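You operate a simulated robot arm through the tools that you are given. There is no shell and no other tool. Be economical: measure what you need, move in short steps, check, and stop when the job is done.

Carry out the task below with a simulated robot arm. There is one attempt and no reset: what you move stays moved.

Task
Unscrew the white cap's nipple, then screw the other nipple into the blue cap.
Fine: old nipple into the rack, white cap to the green tray, blue cap into the nest.

It is judged by the outcome, as a careful person would: the job done as asked, and still so three seconds after it is handed in. It fails if anything else is knocked over, pushed out of place, dropped, spilled or broken. A push-on lid holds only when it is set on centred and level and pressed home; a screw cap is set on level and turned clockwise until tight.

Robot
A 5-joint arm with a two-finger parallel gripper, fixed in place. Base frame: the origin is at the foot of the arm, x ahead of it, y to its left, z up. Units: mm, rad, N and s.
With the tool pointing down near the work surface it reaches from about 260 to 600 mm from the base axis. Its first joint turns from -1.152 to 1.152 rad. The tool tilts only in the upright plane through the base axis and itself; it spins freely about its own axis. Payload 1.57 kg.
Tool frame: the origin (TCP) lies between the finger pads and is the grasp point; the fingertips stand 30 mm ahead of it; z points along the fingers, y is the line along which they close. Largest opening 80 mm; finger width 17, thickness 12; the body of the gripper, 40 by 82 mm, starts 80 mm behind the TCP.
Orientation is that of the tool frame in the base frame, as a unit quaternion [x, y, z, w]. With the fingers straight down and closing along the base's y, the tool's x points along the base's -x, its y along +y and its z along -z.

Tools
- The arm moves only by the tool apply_moves. Its argument "targets" is a list of rows, each an object of numbers (a shift or turn left out is 0, a gripper value left out holds the last): "dx", "dy", "dz": the shift along the tool's x, y, z in mm; "ax", "ay", "az": the turn, a rotation vector about the tool's x, y, z in rad; "gripper": the finger opening in mm, from 0 to 80. In form: [{"dx": .., "dy": .., "dz": .., "ax": .., "ay": .., "az": .., "gripper": ..}, ...]. A call has 1 to 20 rows; each row shifts and turns the commanded pose from where the row before left it, along the tool's axes as they then stand. Each row takes 0.2 s and may step no farther than 50 mm and 0.15 rad from the row before; otherwise, or with a gripper value out of range, the whole call is refused. Where a pose cannot be reached the arm comes as near as it can. A force on the tool above 40 N (or 10 N above the force at the start of the call, whichever is more), or a blocked arm, ends the call early, and 0.2 s more pass. Each finger travels about 153 mm/s and halts on what it meets, pressing with about 43 N; the grip force reading is that of the motor and also rises with nothing between the fingers. The clock runs only during rows and for 0.2 s after the last one: add rows that do not move to give the fingers time. The reply holds the time, the measured pose of the TCP, the force on the tool along the base axes, the opening and the grip force, in the units named above and with some noise.
- Cameras (640 x 400 px; columns grow to the right, rows downward): "scene" is fixed at [31.7, 388.8, 529.3]; the picture's right is [-0.82, -0.57, 0.00], its down [-0.29, 0.42, -0.86] and it looks along [0.49, -0.71, -0.51] (base axes); focal length 323 px, centre (320, 200). "wrist" rides on the gripper at [-32, 0, -78] in the tool frame; the picture's right is [0.00, -1.00, 0.00], its down [0.97, 0.00, -0.24] and it looks along [0.24, 0.00, 0.97] (tool axes); focal length 218 px, centre (320, 200). There is no depth. A picture from a camera that has moved, and an enlarged one, comes with that camera's place and axes in the base frame and with its lens.
- get_image(camera): a new picture of that camera. It takes no simulated time.
- close_up(camera, box): a new picture of the part [left, top, right, bottom] of that camera's present view, enlarged. It takes no simulated time.
- job_done(): hands the job in; it is judged then, once.

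Go step by step. Nothing tells you positions but the pictures and the camera data: compare them with the known pose of the tool, close in by small moves and look again before you grip or let go. The budget is 120 turns and 84 pictures, counting those below and the enlarged ones. Unless the task says otherwise, let go and move clear before handing in, and close with one line.

The tools are called after "Emit:" as name(argument=value, ...) on one line, values as JSON. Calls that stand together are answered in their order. apply_moves: Moves the arm, as the interface text tells. Its arguments: {"type":"object","properties":{"targets":{"type":"array","items":{"type":"object","properties":{"dx":{"type":"number"},"dy":{"type":"number"},"dz":{"type":"number"},"ax":{"type":"number"},"ay":{"type":"number"},"az":{"type":"number"},"gripper":{"type":"number"}}}}},"required":["targets"]} The other tools are called the same way: get_image (camera) takes a picture; close_up (camera, box) takes an enlarged picture of a part of a camera's view; job_done () hands the job in.

At the start:

```text
clock: 0.0
position: [447.6, 124.9, 300.7]
orientation: [-0.001, 1.0, 0.0, 0.0]
contact_force: [-0.1, -0.2, 0.3]
width: 79.9
gripper_force: 0.0
```

scene: 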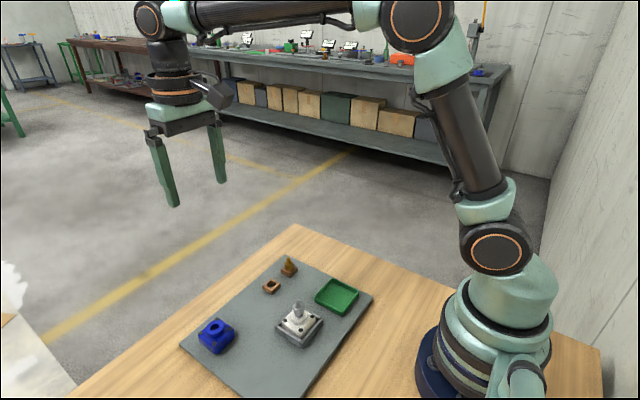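
wrist: 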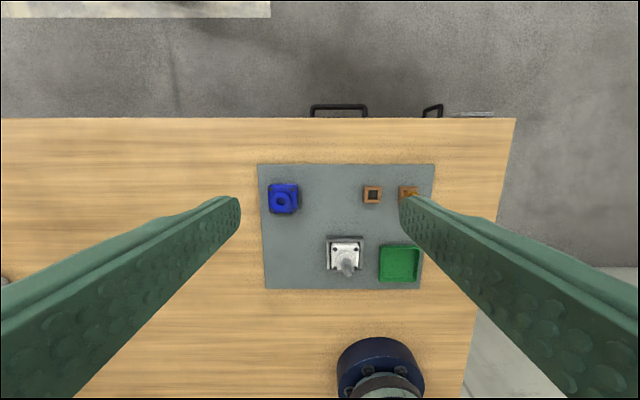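

I see a blue cap on the left, a white cap with a nipple in a nest in the middle, a green tray, and two small brown rack sockets, one holding a nipple. I'll take enlarged views first.

Emit:
close_up(camera="scene", box=[170, 220, 390, 400])

Emit:
close_up(camera="wrist", box=[240, 150, 450, 300])

```text
2.22 times, centred on (280, 310) of scene
camera zoom: at [31.7, 388.8, 529.3], right [-0.82, -0.57, 0.0], down [-0.29, 0.42, -0.86], along [0.49, -0.71, -0.51], focal length 717 px, centre (409, -44)
```

zoom: 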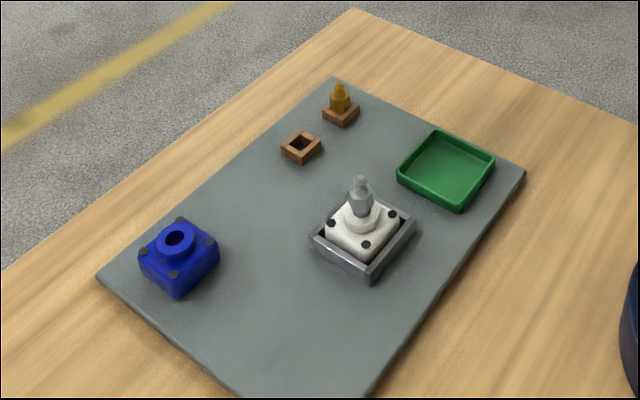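

```text
2.67 times, centred on (345, 225) of wrist
camera zoom: at [480.2, 123.8, 380.1], right [0.0, -1.0, 0.0], down [-0.97, 0.0, 0.24], along [-0.24, 0.0, -0.97], focal length 582 px, centre (253, 133)
```

zoom: 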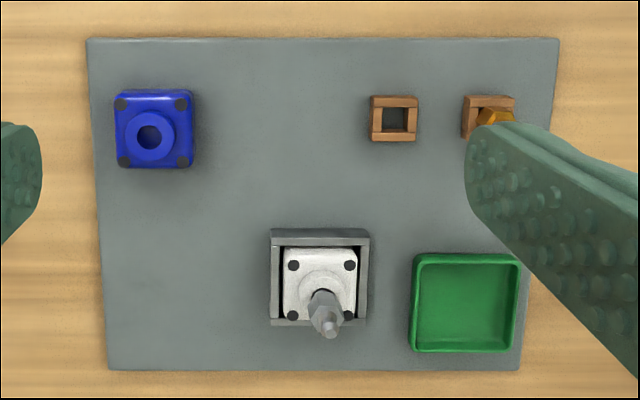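

White cap is near (296, 79), blue near (396, 185), empty rack near (401, 36), brass nipple near (402, -24), tray near (269, -23). I'll move above the white cap's nipple and look again.

Emit:
apply_moves(targets=[{"dx": 37.9, "dy": -11.4, "dz": 25}, {"dx": 37.9, "dy": -11.4, "dz": 25}, {"dx": 37.9, "dy": -11.4, "dz": 25}, {"dx": 37.9, "dy": -11.4, "dz": 25}, {}])

Emit:
close_up(camera="wrist", box=[220, 80, 480, 240])

Emit:
get_image(camera="wrist")

Emit:
close_up(camera="scene", box=[250, 240, 370, 355])

```text
clock: 1.2
position: [298.0, 78.9, 202.4]
orientation: [0.0, 1.0, 0.0, 0.0]
contact_force: [0.4, -0.1, 0.0]
width: 79.8
gripper_force: 0.1
```

```text
2.46 times, centred on (350, 160) of wrist
camera zoom: at [330.7, 78.6, 280.3], right [0.0, -1.0, 0.0], down [-0.97, 0.0, 0.24], along [-0.24, 0.0, -0.97], focal length 537 px, centre (246, 298)
```

zoom: 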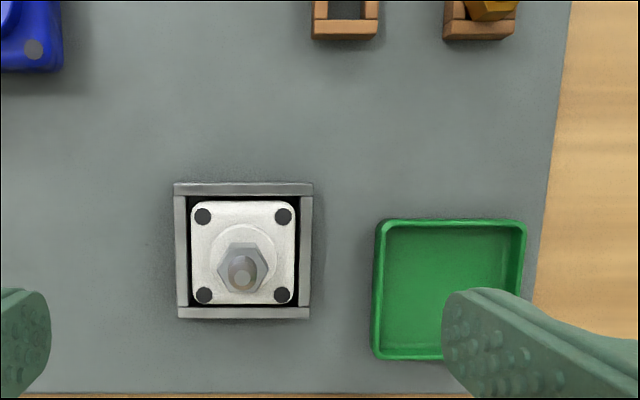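

```text
78 pictures are left
camera wrist: at [330.7, 78.6, 280.3], right [0.0, -1.0, 0.0], down [-0.97, 0.0, 0.24], along [-0.24, 0.0, -0.97], focal length 218 px, centre (320, 200)
```

wrist: 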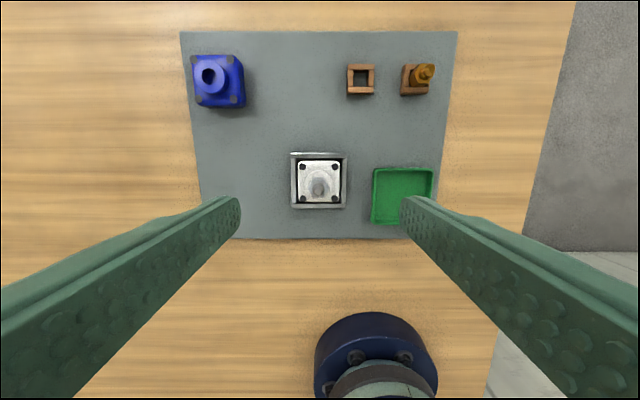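

```text
3.48 times, centred on (310, 298) of scene
camera zoom: at [31.7, 388.8, 529.3], right [-0.82, -0.57, 0.0], down [-0.29, 0.42, -0.86], along [0.49, -0.71, -0.51], focal length 1123 px, centre (355, -139)
```

zoom: 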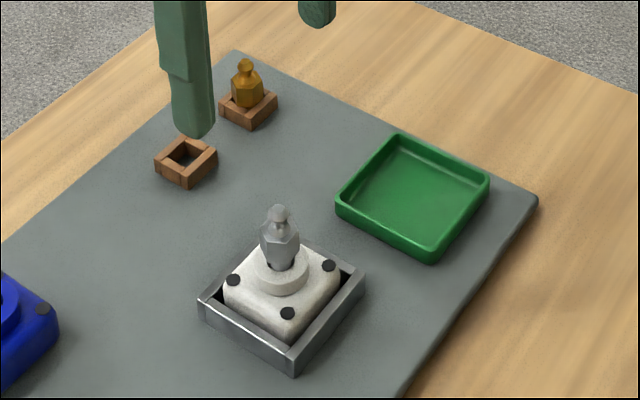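

The white cap and nipple sit at about (290.5, 80). I zoom in to read the hex's angle.

Emit:
close_up(camera="wrist", box=[285, 145, 355, 215])

Emit:
close_up(camera="scene", box=[280, 290, 340, 350])

```text
5.71 times, centred on (320, 180) of wrist
camera zoom: at [330.7, 78.6, 280.3], right [0.0, -1.0, 0.0], down [-0.97, 0.0, 0.24], along [-0.24, 0.0, -0.97], focal length 1247 px, centre (320, 314)
```

zoom: 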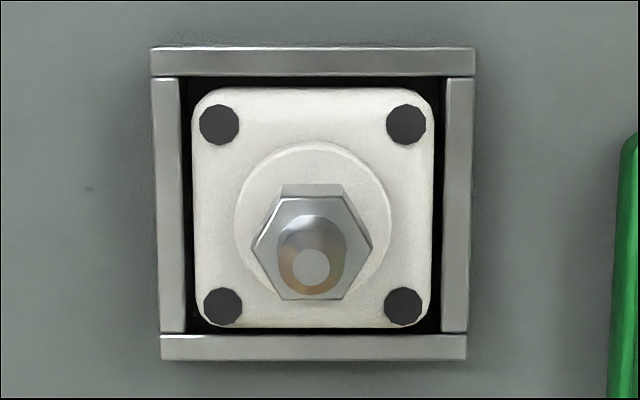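

```text
6.67 times, centred on (310, 320) of scene
camera zoom: at [31.7, 388.8, 529.3], right [-0.82, -0.57, 0.0], down [-0.29, 0.42, -0.86], along [0.49, -0.71, -0.51], focal length 2152 px, centre (387, -600)
```

zoom: 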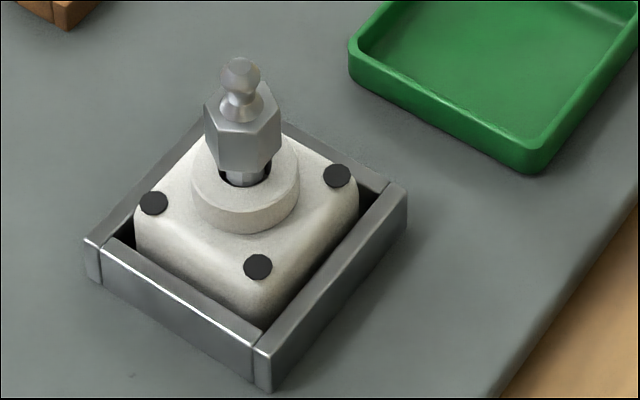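

The hex is turned about 1.5° counter-clockwise with two flats facing ±x, so I spin the tool about 0.497 rad clockwise. I then move down to just above the nipple and look again.

Emit:
apply_moves(targets=[{"dx": 7.6, "dy": 1.1, "dz": 20}, {"dz": 20}, {"dz": 20}, {"dz": 15}, {"az": 0.124}, {"az": 0.124}, {"az": 0.124}, {"az": 0.125}, {}])

Emit:
get_image(camera="wrist")

Emit:
close_up(camera="scene", box=[250, 240, 370, 355])

```text
clock: 3.2
position: [289.1, 78.1, 126.2]
orientation: [0.247, 0.969, 0.0, 0.0]
contact_force: [0.1, 0.5, -0.3]
width: 80.1
gripper_force: 0.1
```

```text
74 pictures are left
camera wrist: at [317.6, 63.9, 204.7], right [-0.48, -0.88, 0.0], down [-0.85, 0.46, 0.24], along [-0.21, 0.11, -0.97], focal length 218 px, centre (320, 200)
```

wrist: 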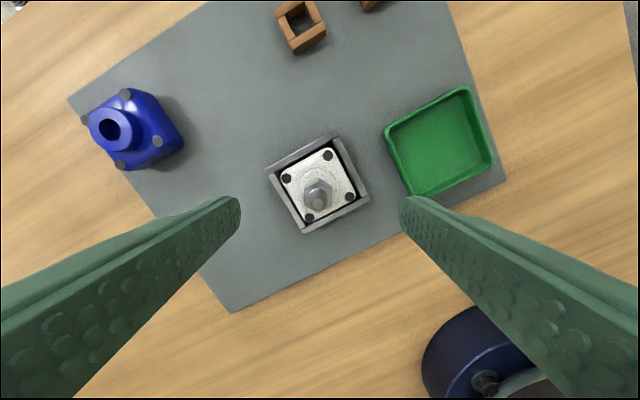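

```text
3.48 times, centred on (310, 298) of scene
camera zoom: at [31.7, 388.8, 529.3], right [-0.82, -0.57, 0.0], down [-0.29, 0.42, -0.86], along [0.49, -0.71, -0.51], focal length 1123 px, centre (355, -139)
```

zoom: 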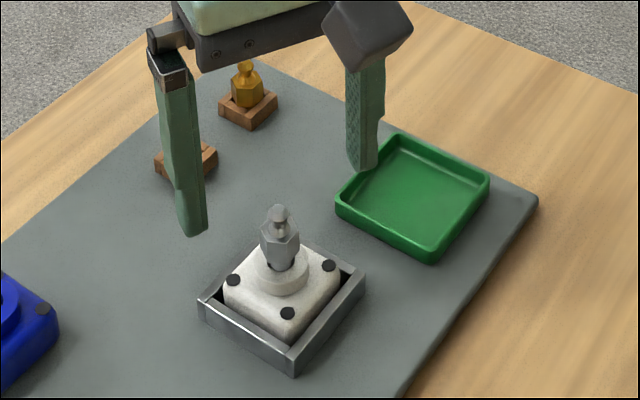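

The hex now looks roughly square to the fingers. I zoom in to check alignment and centring.

Emit:
close_up(camera="wrist", box=[260, 130, 380, 240])

```text
3.64 times, centred on (320, 185) of wrist
camera zoom: at [317.6, 63.9, 204.7], right [-0.48, -0.88, 0.0], down [-0.85, 0.46, 0.24], along [-0.21, 0.11, -0.97], focal length 794 px, centre (320, 254)
```

zoom: 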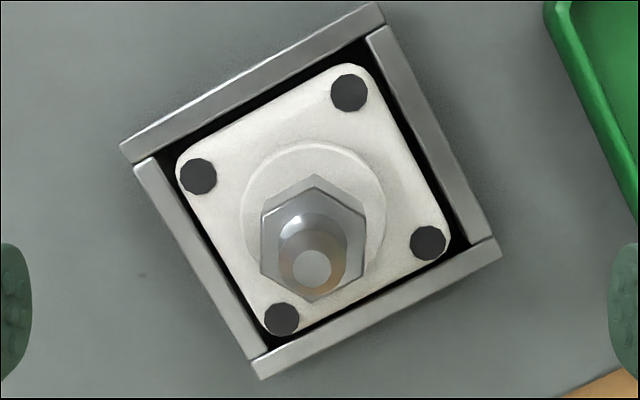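

The tool is aligned in x; the nipple is about 1.1 mm to +y of the tool. I'll correct that, descend so the tips are just above the boss, check, and then grip.

Emit:
apply_moves(targets=[{"dy": 1.1, "dz": 15}, {"dz": 15}, {"dz": 10}, {"dz": 5, "gripper": 40}, {}, {}])

Emit:
close_up(camera="scene", box=[280, 260, 350, 350])

Emit:
close_up(camera="wrist", box=[240, 120, 400, 240])

```text
clock: 4.6
position: [288.6, 80.6, 81.8]
orientation: [0.246, 0.969, 0.001, -0.001]
contact_force: [0.2, 0.2, 0.2]
width: 40.2
gripper_force: 0.0
```

```text
4.44 times, centred on (315, 305) of scene
camera zoom: at [31.7, 388.8, 529.3], right [-0.82, -0.57, 0.0], down [-0.29, 0.42, -0.86], along [0.49, -0.71, -0.51], focal length 1435 px, centre (342, -267)
```

zoom: 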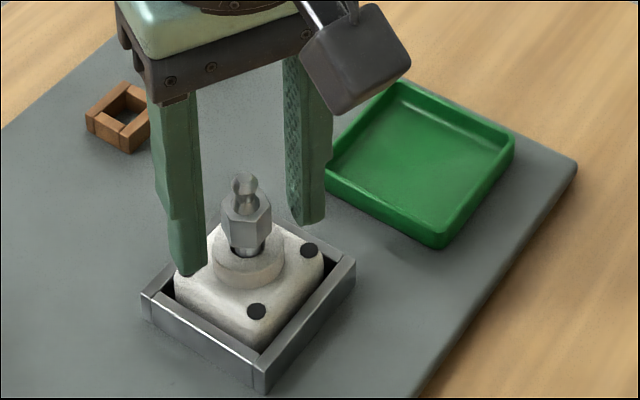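

```text
3.33 times, centred on (320, 180) of wrist
camera zoom: at [317.8, 65.1, 160.3], right [-0.48, -0.88, 0.0], down [-0.85, 0.46, 0.24], along [-0.21, 0.11, -0.97], focal length 728 px, centre (320, 267)
```

zoom: 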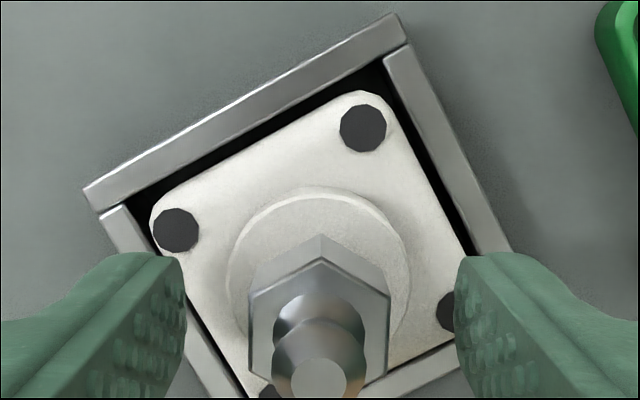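

Tips sit just below the hex and are centred on it. I'll close the gripper.

Emit:
apply_moves(targets=[{"gripper": 25}, {"gripper": 14}, {}, {}])

Emit:
close_up(camera="wrist", box=[240, 120, 400, 240])

```text
clock: 5.6
position: [288.6, 79.6, 81.5]
orientation: [0.247, 0.969, -0.001, 0.0]
contact_force: [-0.3, 0.6, -0.1]
width: 17.0
gripper_force: 32.0
```

```text
3.33 times, centred on (320, 180) of wrist
camera zoom: at [317.8, 65.1, 160.3], right [-0.48, -0.88, 0.0], down [-0.85, 0.46, 0.24], along [-0.21, 0.11, -0.97], focal length 728 px, centre (320, 267)
```

zoom: 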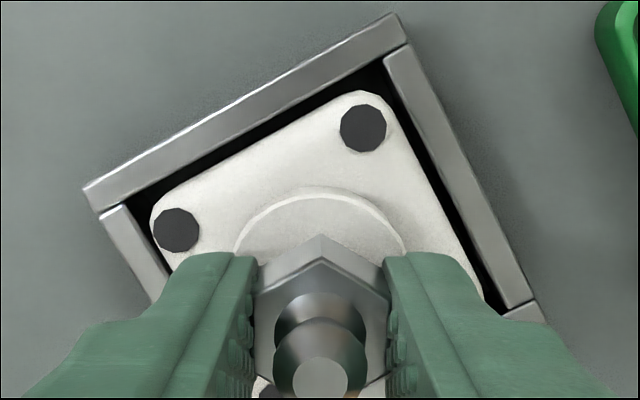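

Gripped at 17 mm across the flats. I'll start turning counter-clockwise and watch the forces.

Emit:
apply_moves(targets=[{"az": -0.14, "gripper": 5}, {"az": -0.14}, {"az": -0.14}, {"az": -0.14}, {"az": -0.14}, {"az": -0.14}, {"az": -0.14}, {"az": -0.14}])

Emit:
close_up(camera="wrist", box=[240, 120, 400, 240])

```text
clock: 7.4
position: [289.2, 80.6, 81.5]
orientation: [-0.308, 0.951, 0.0, 0.001]
contact_force: [-0.2, 0.3, -0.2]
width: 16.7
gripper_force: 32.3
```

```text
3.33 times, centred on (320, 180) of wrist
camera zoom: at [315.6, 99.2, 159.9], right [0.59, -0.81, 0.0], down [-0.79, -0.57, 0.24], along [-0.19, -0.14, -0.97], focal length 728 px, centre (320, 267)
```

zoom: 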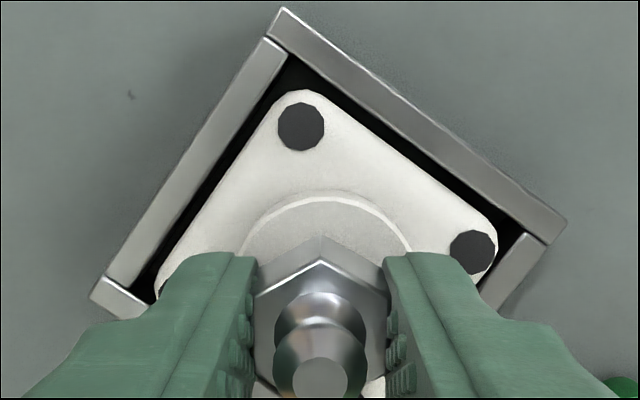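

The nipple turns with the gripper and the cap is held by the nest. I'll keep unscrewing.

Emit:
apply_moves(targets=[{"az": -0.148}, {"az": -0.148}, {"az": -0.148}, {"az": -0.148}, {"az": -0.148}, {"az": -0.148}, {"az": -0.148}, {"az": -0.148}, {"az": -0.148}, {"az": -0.148}, {"az": -0.148}, {"az": -0.148}, {"az": -0.148}, {"az": -0.148}, {"az": -0.148}, {"az": -0.148}, {"az": -0.148}, {"az": -0.148}, {"az": -0.148}, {"az": -0.148}])

Emit:
close_up(camera="scene", box=[280, 260, 350, 350])

```text
clock: 11.3
position: [287.3, 89.8, 83.1]
orientation: [0.996, 0.084, 0.002, 0.0]
contact_force: [2.3, -8.1, 5.5]
width: 18.7
gripper_force: 33.1
out of reach, approached as far as the arm can: row 19
stopped in row 19: the force on the tool passed its limit (the readings are from after the stop); the commanded pose is now the measured one
```

```text
4.44 times, centred on (315, 305) of scene
camera zoom: at [31.7, 388.8, 529.3], right [-0.82, -0.57, 0.0], down [-0.29, 0.42, -0.86], along [0.49, -0.71, -0.51], focal length 1435 px, centre (342, -267)
```

zoom: 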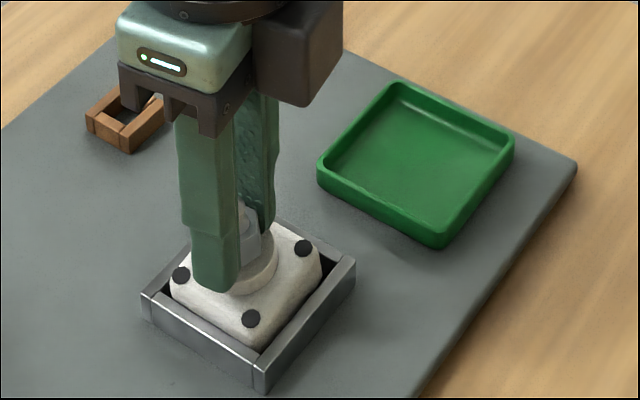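

The tool spin reached its limit and the arm strained sideways near the end. I'll look before letting go.

Emit:
get_image(camera="wrist")

Emit:
close_up(camera="scene", box=[285, 290, 335, 345])

```text
66 pictures are left
camera wrist: at [256.8, 84.3, 162.0], right [-0.17, 0.99, 0.0], down [0.96, 0.16, 0.24], along [0.24, 0.04, -0.97], focal length 218 px, centre (320, 200)
```

wrist: 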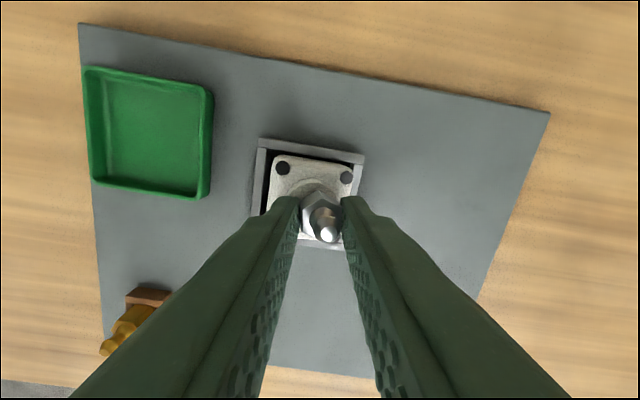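

```text
7.27 times, centred on (310, 318) of scene
camera zoom: at [31.7, 388.8, 529.3], right [-0.82, -0.57, 0.0], down [-0.29, 0.42, -0.86], along [0.49, -0.71, -0.51], focal length 2348 px, centre (393, -654)
```

zoom: 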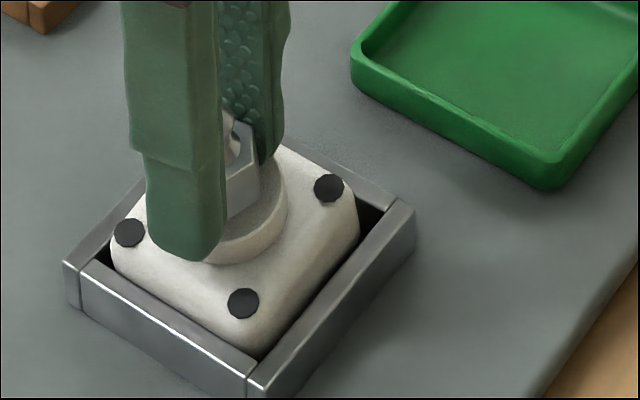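

The cap was dragged a few mm within the nest's slack, though the nest itself did not move. I'll ease the tool back toward -y with a slight unwind, then check.

Emit:
apply_moves(targets=[{"az": 0.06}, {"dy": 3}, {"dy": 3}, {"dy": 2.5}, {}])

Emit:
close_up(camera="wrist", box=[240, 120, 400, 260])

Emit:
close_up(camera="scene", box=[285, 290, 335, 345])

```text
clock: 12.5
position: [288.2, 81.1, 82.7]
orientation: [0.998, 0.057, 0.002, 0.0]
contact_force: [-0.3, 0.1, 0.4]
width: 16.8
gripper_force: 31.8
```

```text
2.86 times, centred on (320, 190) of wrist
camera zoom: at [256.3, 77.8, 161.7], right [-0.11, 0.99, 0.0], down [0.96, 0.11, 0.24], along [0.24, 0.03, -0.97], focal length 624 px, centre (320, 229)
```

zoom: 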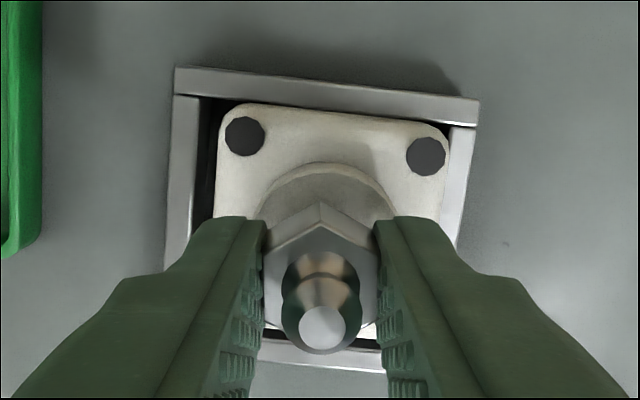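

```text
7.27 times, centred on (310, 318) of scene
camera zoom: at [31.7, 388.8, 529.3], right [-0.82, -0.57, 0.0], down [-0.29, 0.42, -0.86], along [0.49, -0.71, -0.51], focal length 2348 px, centre (393, -654)
```

zoom: 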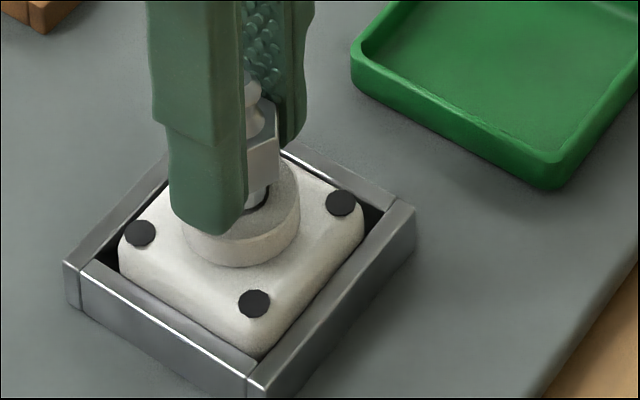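

Stresses are relaxed and the hex is square in the grip again. I'll release, spin back 300°, and regrip for another stroke.

Emit:
apply_moves(targets=[{"gripper": 40}, {}, {"az": 0.1454}, {"az": 0.1454}, {"az": 0.1454}, {"az": 0.1454}, {"az": 0.1454}, {"az": 0.1454}, {"az": 0.1454}, {"az": 0.1454}, {"az": 0.1454}, {"az": 0.1454}, {"az": 0.1454}, {"az": 0.1454}, {"az": 0.1454}, {"az": 0.1454}, {"az": 0.1454}, {"az": 0.1454}, {"az": 0.1454}, {"az": 0.1454}])

Emit:
close_up(camera="wrist", box=[240, 120, 400, 260])

Emit:
close_up(camera="scene", box=[285, 290, 335, 345])

```text
clock: 16.7
position: [289.1, 81.3, 83.2]
orientation: [-0.311, 0.95, 0.0, 0.002]
contact_force: [-0.4, 0.5, 0.2]
width: 40.0
gripper_force: 0.1
```

```text
2.86 times, centred on (320, 190) of wrist
camera zoom: at [315.1, 99.9, 162.3], right [0.59, -0.81, 0.0], down [-0.78, -0.57, 0.24], along [-0.19, -0.14, -0.97], focal length 624 px, centre (320, 229)
```

zoom: 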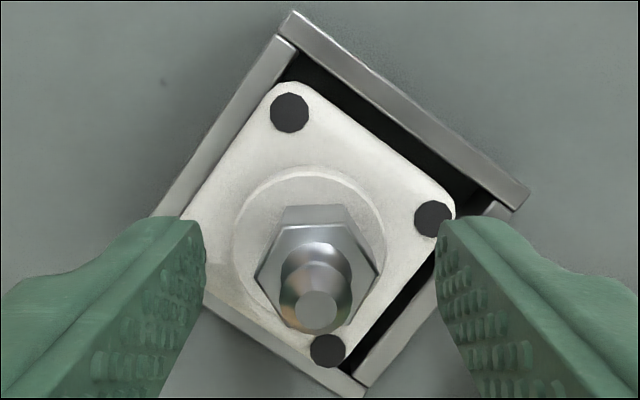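

```text
7.27 times, centred on (310, 318) of scene
camera zoom: at [31.7, 388.8, 529.3], right [-0.82, -0.57, 0.0], down [-0.29, 0.42, -0.86], along [0.49, -0.71, -0.51], focal length 2348 px, centre (393, -654)
```

zoom: 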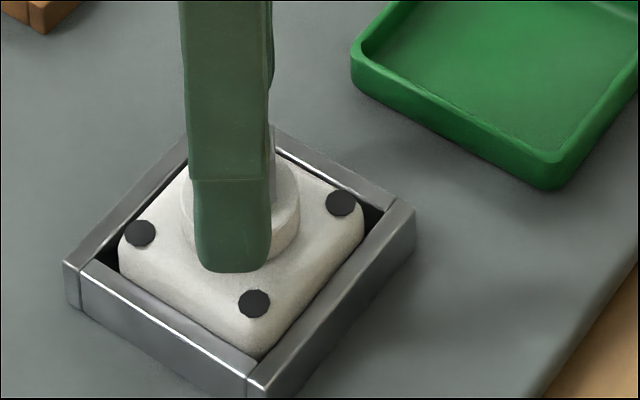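

The nipple stands upright and centred. I continue spinning back to +1.98 rad.

Emit:
apply_moves(targets=[{"az": 0.1454}, {"az": 0.1454}, {"az": 0.1454}, {"az": 0.1454}, {"az": 0.1454}, {"az": 0.1454}, {"az": 0.1454}, {"az": 0.1454}, {"az": 0.1454}, {"az": 0.1454}, {"az": 0.1454}, {"az": 0.1454}, {"az": 0.1454}, {"az": 0.1454}, {"az": 0.1454}, {"az": 0.1454}, {"az": 0.1454}, {"az": 0.1454}])

Emit:
close_up(camera="wrist", box=[240, 120, 400, 260])

```text
clock: 20.5
position: [290.0, 80.1, 83.2]
orientation: [0.837, 0.548, 0.002, 0.0]
contact_force: [0.2, 0.2, -0.3]
width: 40.2
gripper_force: 0.0
```

```text
2.86 times, centred on (320, 190) of wrist
camera zoom: at [275.9, 51.7, 161.4], right [-0.92, 0.4, 0.0], down [0.39, 0.89, 0.24], along [0.1, 0.22, -0.97], focal length 624 px, centre (320, 229)
```

zoom: 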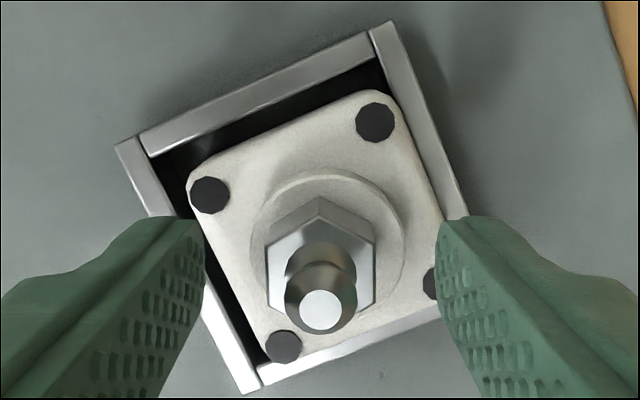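

Hex is aligned again; I'll grip and unscrew another stroke.

Emit:
apply_moves(targets=[{"gripper": 5}, {}, {"az": -0.148}, {"az": -0.148}, {"az": -0.148}, {"az": -0.148}, {"az": -0.148}, {"az": -0.148}, {"az": -0.148}, {"az": -0.148}, {"az": -0.148}, {"az": -0.148}, {"az": -0.148}, {"az": -0.148}, {"az": -0.148}, {"az": -0.148}, {"az": -0.148}, {"az": -0.148}, {"az": -0.148}])

Emit:
close_up(camera="scene", box=[285, 290, 335, 345])

```text
clock: 24.5
position: [288.2, 80.8, 82.9]
orientation: [-0.267, 0.964, 0.0, 0.002]
contact_force: [-0.6, 0.1, -0.4]
width: 17.0
gripper_force: 31.9
```

```text
7.27 times, centred on (310, 318) of scene
camera zoom: at [31.7, 388.8, 529.3], right [-0.82, -0.57, 0.0], down [-0.29, 0.42, -0.86], along [0.49, -0.71, -0.51], focal length 2348 px, centre (393, -654)
```

zoom: 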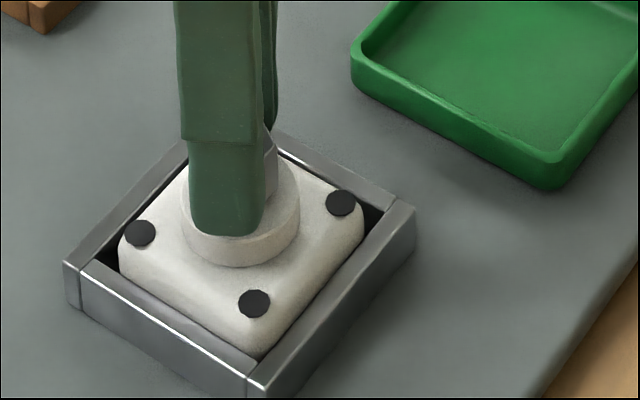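

The cap stays put with no force. I'll finish this stroke, stopping short of the spin limit.

Emit:
apply_moves(targets=[{"az": -0.148}, {"az": -0.148}, {"az": -0.148}, {"az": -0.148}, {"az": -0.148}, {"az": -0.148}, {"az": -0.148}, {"az": -0.148}, {"az": -0.148}, {"az": -0.148}, {"az": -0.148}, {"az": -0.148}, {"az": -0.148}, {"az": -0.148}, {"az": -0.148}, {"az": -0.148}])

Emit:
close_up(camera="scene", box=[285, 290, 335, 345])

```text
clock: 27.9
position: [289.3, 81.3, 83.4]
orientation: [0.993, -0.116, 0.002, -0.001]
contact_force: [-3.6, -1.2, 11.3]
width: 16.7
gripper_force: 32.0
```

```text
7.27 times, centred on (310, 318) of scene
camera zoom: at [31.7, 388.8, 529.3], right [-0.82, -0.57, 0.0], down [-0.29, 0.42, -0.86], along [0.49, -0.71, -0.51], focal length 2348 px, centre (393, -654)
```

zoom: 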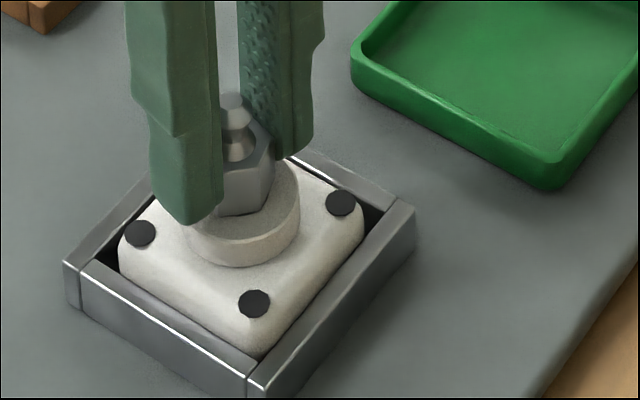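

There's now an 11 N upward push on the tool, so the thread seems to be lifting the nipple. I'll look closely at the gap between hex and boss.

Emit:
close_up(camera="scene", box=[290, 298, 320, 328])

Emit:
close_up(camera="wrist", box=[240, 120, 400, 260])

```text
13.33 times, centred on (305, 313) of scene
camera zoom: at [31.7, 388.8, 529.3], right [-0.82, -0.57, 0.0], down [-0.29, 0.42, -0.86], along [0.49, -0.71, -0.51], focal length 4304 px, centre (520, -1307)
```

zoom: 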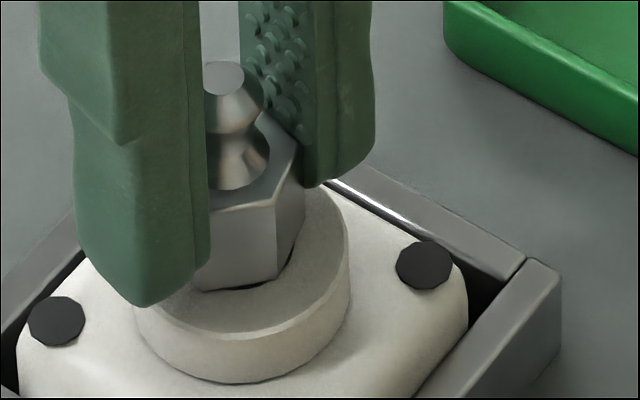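

```text
2.86 times, centred on (320, 190) of wrist
camera zoom: at [258.7, 89.2, 161.0], right [0.23, 0.97, 0.0], down [0.94, -0.23, 0.24], along [0.24, -0.06, -0.97], focal length 624 px, centre (320, 229)
```

zoom: 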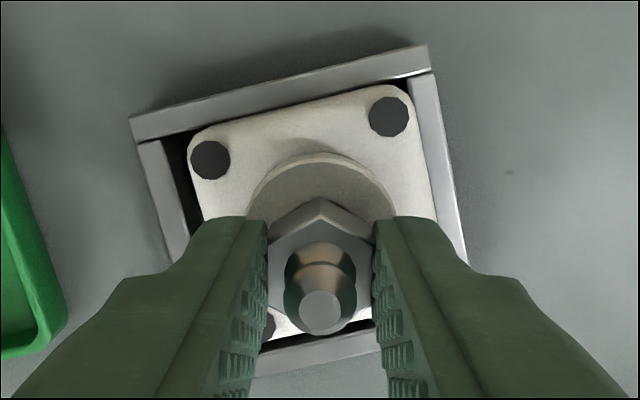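

The hex sits close to the boss, so I can't tell by eye whether it's free. A small test lift of 6 mm will show whether the cap follows.

Emit:
apply_moves(targets=[{"dz": -2}, {"dz": -2}, {"dz": -2}, {}])

Emit:
close_up(camera="scene", box=[280, 290, 330, 340])

```text
clock: 28.9
position: [289.4, 80.7, 89.0]
orientation: [0.993, -0.118, 0.001, 0.0]
contact_force: [-0.8, -0.2, 0.0]
width: 16.8
gripper_force: 31.9
```

```text
8.00 times, centred on (305, 315) of scene
camera zoom: at [31.7, 388.8, 529.3], right [-0.82, -0.57, 0.0], down [-0.29, 0.42, -0.86], along [0.49, -0.71, -0.51], focal length 2583 px, centre (440, -720)
```

zoom: 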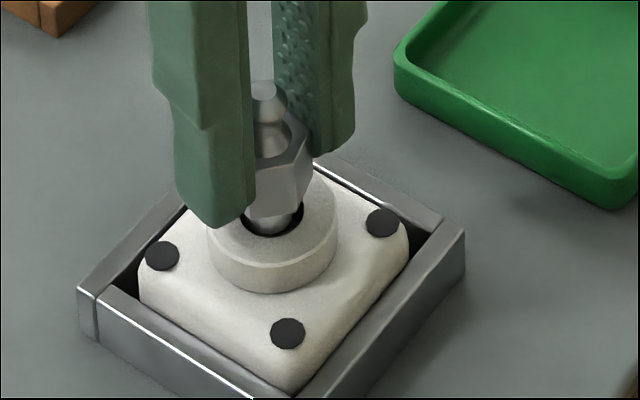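

The nipple rose with the gripper while the cap stayed, apart from perhaps 1 mm of friction. I'll continue lifting slowly.

Emit:
apply_moves(targets=[{"dz": -2}, {"dz": -2}, {"dz": -2}, {}])

Emit:
close_up(camera="scene", box=[280, 290, 330, 340])

```text
clock: 29.9
position: [288.1, 81.4, 94.9]
orientation: [0.993, -0.119, 0.001, -0.001]
contact_force: [0.3, 0.7, 0.2]
width: 17.3
gripper_force: 32.2
```

```text
8.00 times, centred on (305, 315) of scene
camera zoom: at [31.7, 388.8, 529.3], right [-0.82, -0.57, 0.0], down [-0.29, 0.42, -0.86], along [0.49, -0.71, -0.51], focal length 2583 px, centre (440, -720)
```

zoom: 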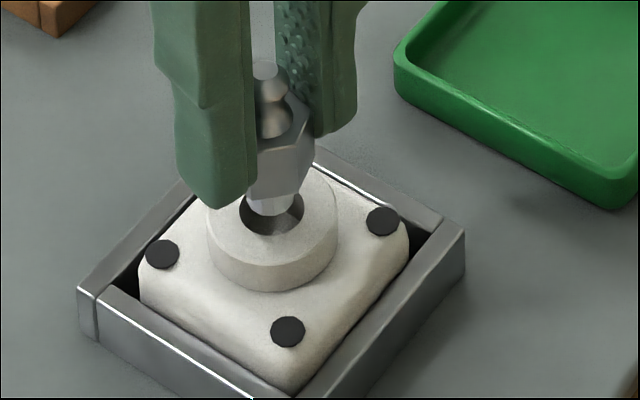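

The nipple is out of the white cap. I'll lift well clear while spinning the tool back to neutral.

Emit:
apply_moves(targets=[{"dz": -4}, {"dz": -4, "az": 0.1452}, {"dz": -4, "az": 0.1452}, {"dz": -4, "az": 0.1452}, {"dz": -4, "az": 0.1452}, {"dz": -4, "az": 0.1452}, {"dz": -4, "az": 0.1452}, {"dz": -4, "az": 0.1452}, {"dz": -4, "az": 0.1452}, {"dz": -4, "az": 0.1452}, {"dz": -4, "az": 0.1452}, {"dz": -4, "az": 0.1452}, {"dz": -4, "az": 0.1452}, {"dz": -4, "az": 0.1452}, {"dz": -4, "az": 0.1452}, {"az": 0.1452}, {"az": 0.1452}, {"az": 0.1452}, {"az": 0.1452}, {"az": 0.1452}])

Emit:
get_image(camera="wrist")

Emit:
close_up(camera="scene", box=[250, 245, 330, 305])

```text
clock: 34.1
position: [289.6, 81.9, 155.2]
orientation: [-0.071, 0.997, 0.0, 0.002]
contact_force: [-1.1, 0.5, 0.1]
width: 17.0
gripper_force: 31.4
```

```text
53 pictures are left
camera wrist: at [320.7, 86.0, 234.0], right [0.14, -0.99, 0.0], down [-0.96, -0.14, 0.24], along [-0.23, -0.03, -0.97], focal length 218 px, centre (320, 200)
```

wrist: 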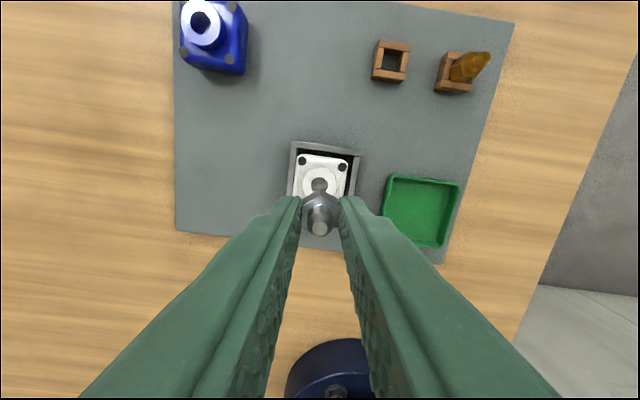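

```text
6.67 times, centred on (290, 275) of scene
camera zoom: at [31.7, 388.8, 529.3], right [-0.82, -0.57, 0.0], down [-0.29, 0.42, -0.86], along [0.49, -0.71, -0.51], focal length 2152 px, centre (520, -300)
```

zoom: 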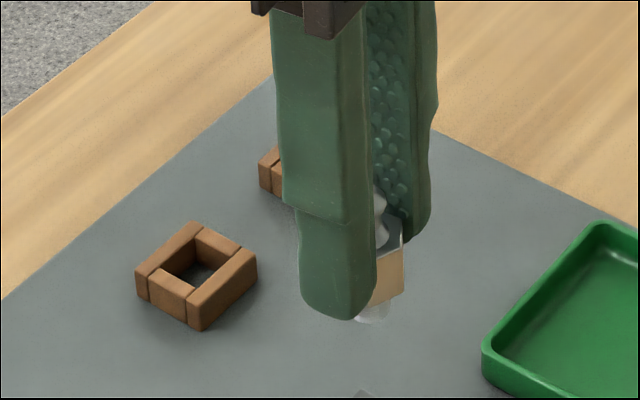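

Now I'll square up the tool and carry the nipple above the empty rack socket near (400, 36.5).

Emit:
apply_moves(targets=[{"az": 0.142}, {"dx": -27.6, "dy": -11.3}, {"dx": -27.6, "dy": -11.3}, {"dx": -27.6, "dy": -11.3}, {"dx": -27.6, "dy": -11.3}, {}])

Emit:
get_image(camera="wrist")

Emit:
close_up(camera="scene", box=[240, 225, 320, 305])

```text
clock: 35.5
position: [399.1, 37.4, 156.4]
orientation: [-0.001, 1.0, 0.0, 0.001]
contact_force: [-0.5, -0.1, -0.6]
width: 16.9
gripper_force: 32.5
```

```text
51 pictures are left
camera wrist: at [431.2, 37.4, 234.5], right [0.0, -1.0, 0.0], down [-0.97, 0.0, 0.24], along [-0.24, 0.0, -0.97], focal length 218 px, centre (320, 200)
```

wrist: 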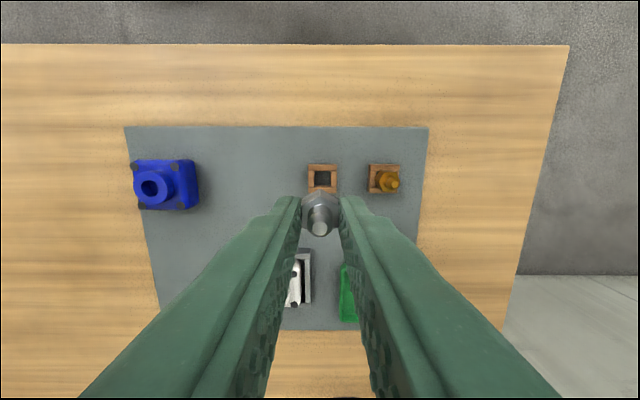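

```text
5.00 times, centred on (280, 265) of scene
camera zoom: at [31.8, 388.8, 529.3], right [-0.82, -0.57, 0.0], down [-0.29, 0.42, -0.86], along [0.49, -0.71, -0.51], focal length 1614 px, centre (520, -125)
```

zoom: 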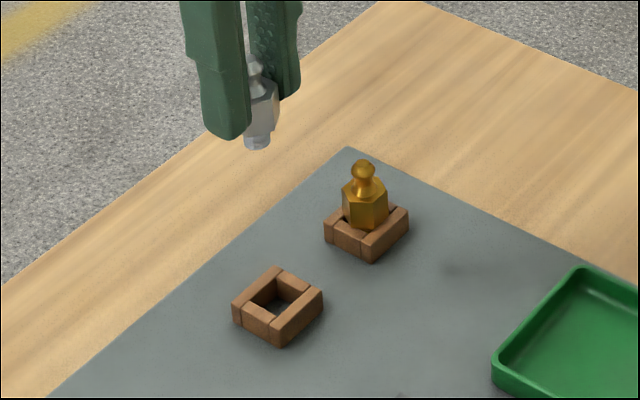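

The rack hole is just ahead of the nipple in view, and the brass nipple's hex rests on its rack's rim. I zoom in to measure the hole.

Emit:
close_up(camera="wrist", box=[290, 150, 420, 245])

Emit:
close_up(camera="scene", box=[260, 230, 300, 270])

```text
4.21 times, centred on (355, 198) of wrist
camera zoom: at [431.2, 37.4, 234.5], right [0.0, -1.0, 0.0], down [-0.97, 0.0, 0.24], along [-0.24, 0.0, -0.97], focal length 919 px, centre (173, 210)
```

zoom: 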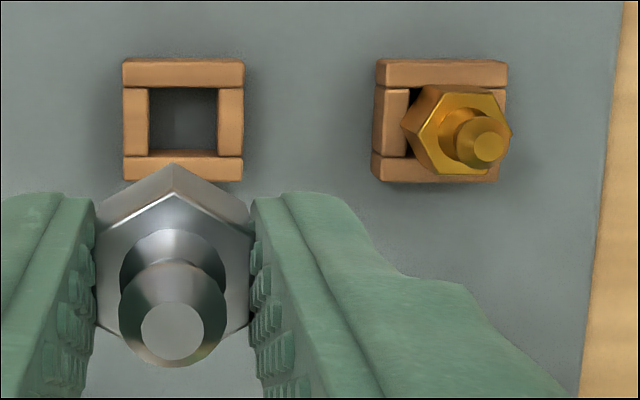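

```text
10.00 times, centred on (280, 250) of scene
camera zoom: at [31.8, 388.8, 529.3], right [-0.82, -0.57, 0.0], down [-0.29, 0.42, -0.86], along [0.49, -0.71, -0.51], focal length 3228 px, centre (720, -300)
```

zoom: 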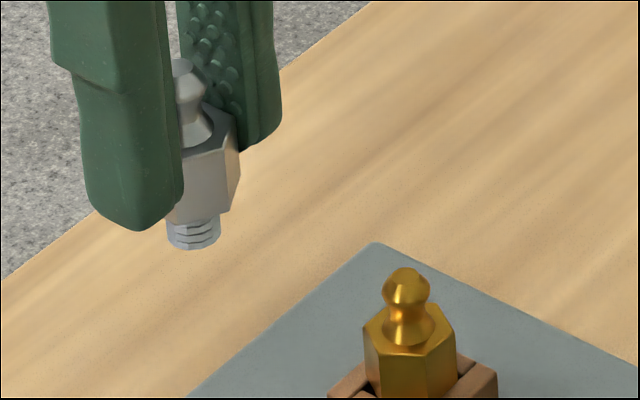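

The hole centre is at about (399.7, 35.2). I'll shift and descend until the shank is just above the rack, then check.

Emit:
apply_moves(targets=[{"dx": -0.4, "dy": -2.2, "dz": 15}, {"dz": 20}, {"dz": 20}, {"dz": 15}, {"dz": 12}, {}])

Emit:
close_up(camera="scene", box=[250, 255, 300, 305])

Emit:
close_up(camera="wrist", box=[260, 130, 380, 245])

```text
clock: 36.9
position: [399.6, 34.9, 74.3]
orientation: [-0.002, 1.0, -0.001, 0.002]
contact_force: [0.3, 0.6, -0.3]
width: 17.1
gripper_force: 32.2
```

```text
8.00 times, centred on (275, 280) of scene
camera zoom: at [31.7, 388.8, 529.3], right [-0.82, -0.57, 0.0], down [-0.29, 0.42, -0.86], along [0.49, -0.71, -0.51], focal length 2583 px, centre (680, -440)
```

zoom: 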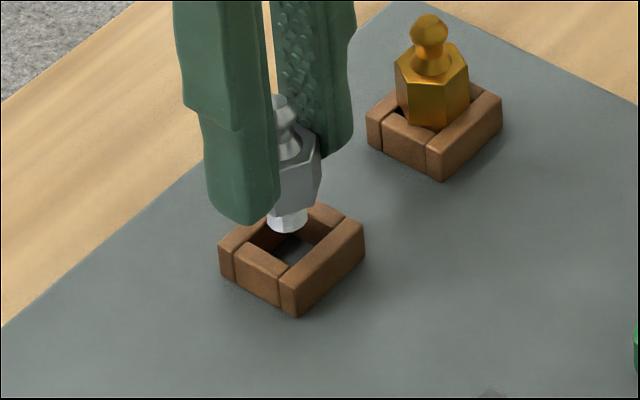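

```text
3.48 times, centred on (320, 188) of wrist
camera zoom: at [432.2, 35.3, 153.1], right [0.0, -1.0, 0.0], down [-0.97, 0.0, 0.24], along [-0.24, 0.0, -0.97], focal length 759 px, centre (320, 244)
```

zoom: 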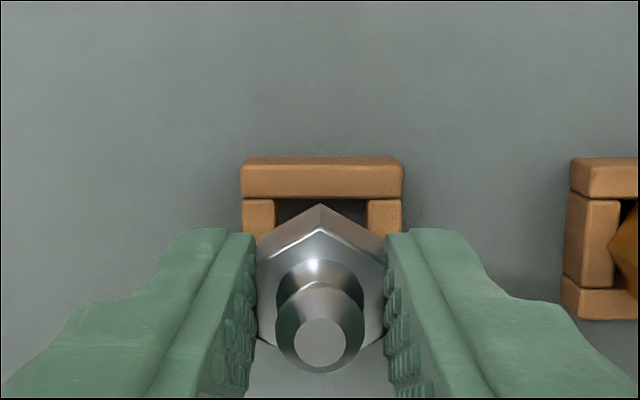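

The shank is lined up over the hole. I'll descend into it in gentle steps.

Emit:
apply_moves(targets=[{"dx": -0.3, "dy": -0.4, "dz": 3}, {"dz": 3}, {"dz": 2}, {"dz": 1}, {"dz": 1}, {}])

Emit:
close_up(camera="scene", box=[250, 255, 300, 305])

```text
clock: 38.3
position: [399.6, 34.4, 64.3]
orientation: [-0.002, 1.0, -0.001, 0.001]
contact_force: [0.1, -0.5, 0.0]
width: 16.9
gripper_force: 32.1
```

```text
8.00 times, centred on (275, 280) of scene
camera zoom: at [31.7, 388.8, 529.3], right [-0.82, -0.57, 0.0], down [-0.29, 0.42, -0.86], along [0.49, -0.71, -0.51], focal length 2583 px, centre (680, -440)
```

zoom: 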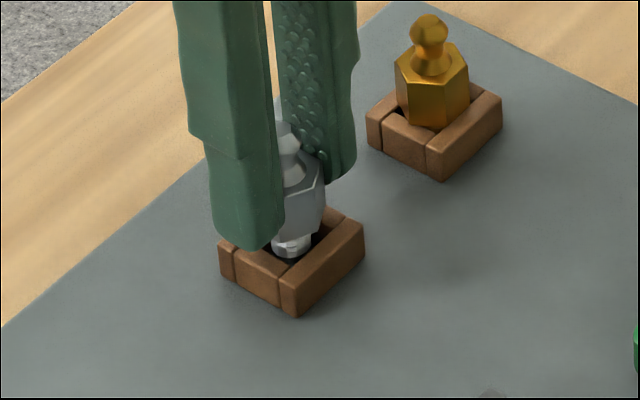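

The shank is inside the hole. I continue in 1 mm steps until it touches.

Emit:
apply_moves(targets=[{"dz": 1}, {"dz": 1}, {"dz": 1}, {"dz": 1}, {"dz": 1}, {}])

Emit:
close_up(camera="scene", box=[250, 255, 300, 305])

```text
clock: 39.7
position: [398.9, 33.7, 58.8]
orientation: [-0.001, 1.0, 0.0, 0.001]
contact_force: [-2.0, -2.0, 6.0]
width: 16.8
gripper_force: 32.1
```

```text
8.00 times, centred on (275, 280) of scene
camera zoom: at [31.7, 388.8, 529.3], right [-0.82, -0.57, 0.0], down [-0.29, 0.42, -0.86], along [0.49, -0.71, -0.51], focal length 2583 px, centre (680, -440)
```

zoom: 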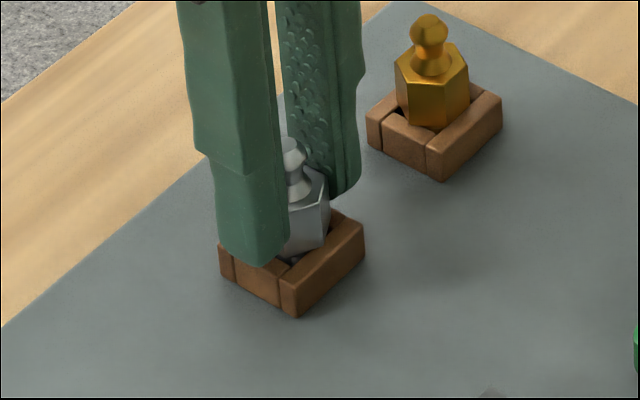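

Light contact (6 N): the hex or tips rest on the rack rim. I'll open gently.

Emit:
apply_moves(targets=[{"dz": -0.5}, {"gripper": 22}, {"gripper": 34}, {}])

Emit:
close_up(camera="scene", box=[250, 255, 300, 305])

Emit:
close_up(camera="wrist", box=[240, 130, 400, 245])

```text
clock: 40.7
position: [400.0, 34.7, 58.9]
orientation: [-0.001, 1.0, 0.001, 0.001]
contact_force: [0.5, 0.0, -0.4]
width: 34.1
gripper_force: 0.0
```

```text
8.00 times, centred on (275, 280) of scene
camera zoom: at [31.7, 388.8, 529.3], right [-0.82, -0.57, 0.0], down [-0.29, 0.42, -0.86], along [0.49, -0.71, -0.51], focal length 2583 px, centre (680, -440)
```

zoom: 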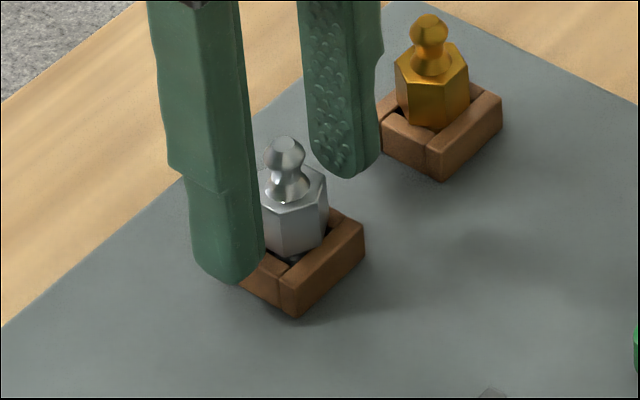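

```text
3.48 times, centred on (320, 188) of wrist
camera zoom: at [432.6, 33.9, 137.9], right [0.0, -1.0, 0.0], down [-0.97, 0.0, 0.24], along [-0.24, 0.0, -0.97], focal length 759 px, centre (320, 244)
```

zoom: 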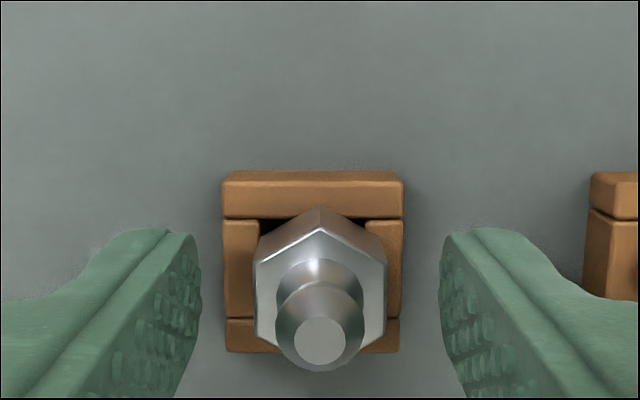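

The old nipple stands in the rack. I'll lift straight up and go back above the white cap.

Emit:
apply_moves(targets=[{"dz": -10}, {"dz": -25}, {"dz": -30}, {"dz": -30}, {"dx": 27.5, "dy": 11.3}, {"dx": 27.5, "dy": 11.3}, {"dx": 27.5, "dy": 11.3}, {"dx": 27.5, "dy": 11.3, "gripper": 60}, {}])

Emit:
close_up(camera="wrist", box=[220, 100, 480, 250])

Emit:
close_up(camera="scene", box=[240, 245, 360, 350])

```text
clock: 42.7
position: [290.9, 80.2, 153.2]
orientation: [-0.001, 1.0, 0.001, 0.001]
contact_force: [0.2, -0.1, -0.7]
width: 60.1
gripper_force: 0.0
```

```text
2.46 times, centred on (350, 175) of wrist
camera zoom: at [323.4, 80.4, 231.1], right [0.0, -1.0, 0.0], down [-0.97, 0.0, 0.24], along [-0.24, 0.0, -0.97], focal length 537 px, centre (246, 262)
```

zoom: 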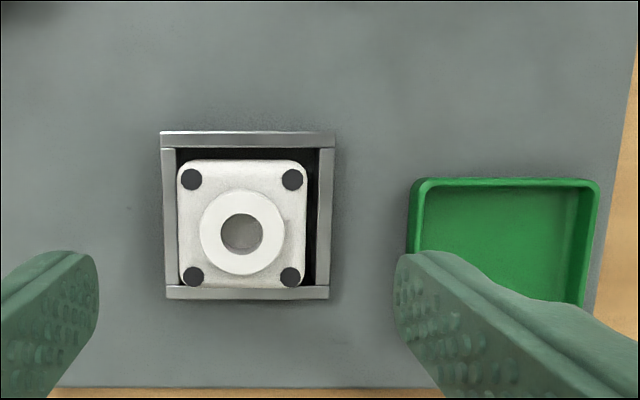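

```text
3.81 times, centred on (300, 298) of scene
camera zoom: at [31.7, 388.8, 529.3], right [-0.82, -0.57, 0.0], down [-0.29, 0.42, -0.86], along [0.49, -0.71, -0.51], focal length 1230 px, centre (396, -171)
```

zoom: 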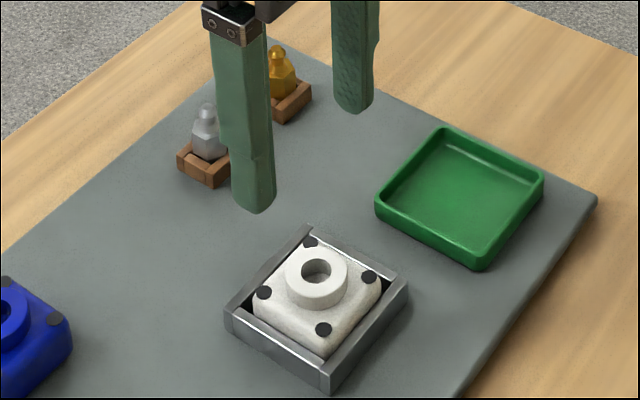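

The white cap (boss centre about (288.8, 81.7), boss top z≈50) will be gripped by its round boss. I'll descend with the fingers open and check the height.

Emit:
apply_moves(targets=[{"dx": 2.1, "dy": 1.4, "dz": 20}, {"dz": 20}, {"dz": 18, "gripper": 46}, {"dz": 12}, {"dz": 5}, {}])

Emit:
close_up(camera="wrist", box=[240, 120, 400, 245])

Emit:
close_up(camera="scene", box=[275, 285, 335, 345])

```text
clock: 44.1
position: [288.1, 80.1, 79.0]
orientation: [-0.001, 1.0, 0.001, 0.002]
contact_force: [-0.1, 0.6, -1.1]
width: 45.7
gripper_force: 0.1
```

```text
3.20 times, centred on (320, 182) of wrist
camera zoom: at [320.3, 79.9, 157.5], right [0.0, -1.0, 0.0], down [-0.97, 0.0, 0.24], along [-0.24, 0.0, -0.97], focal length 698 px, centre (320, 256)
```

zoom: 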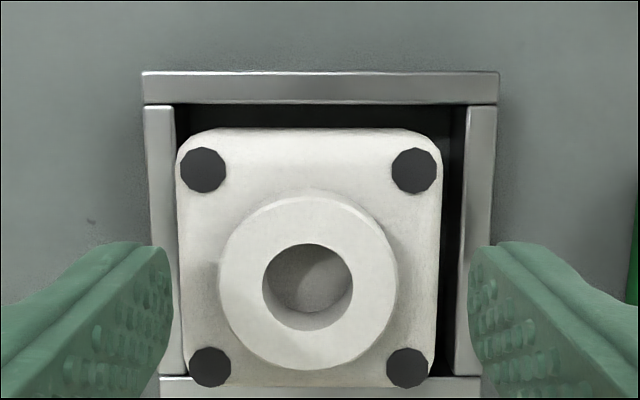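

```text
6.67 times, centred on (305, 315) of scene
camera zoom: at [31.7, 388.8, 529.3], right [-0.82, -0.57, 0.0], down [-0.29, 0.42, -0.86], along [0.49, -0.71, -0.51], focal length 2152 px, centre (420, -567)
```

zoom: 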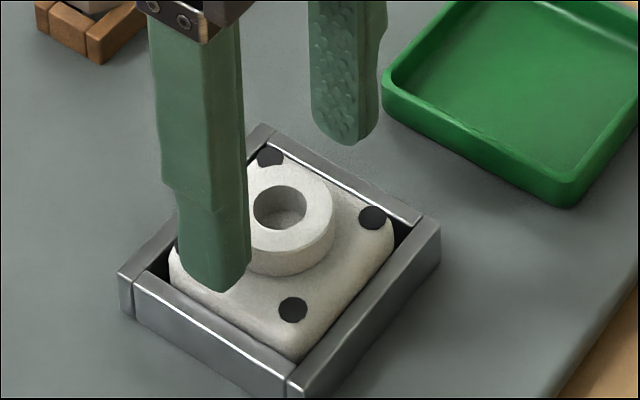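

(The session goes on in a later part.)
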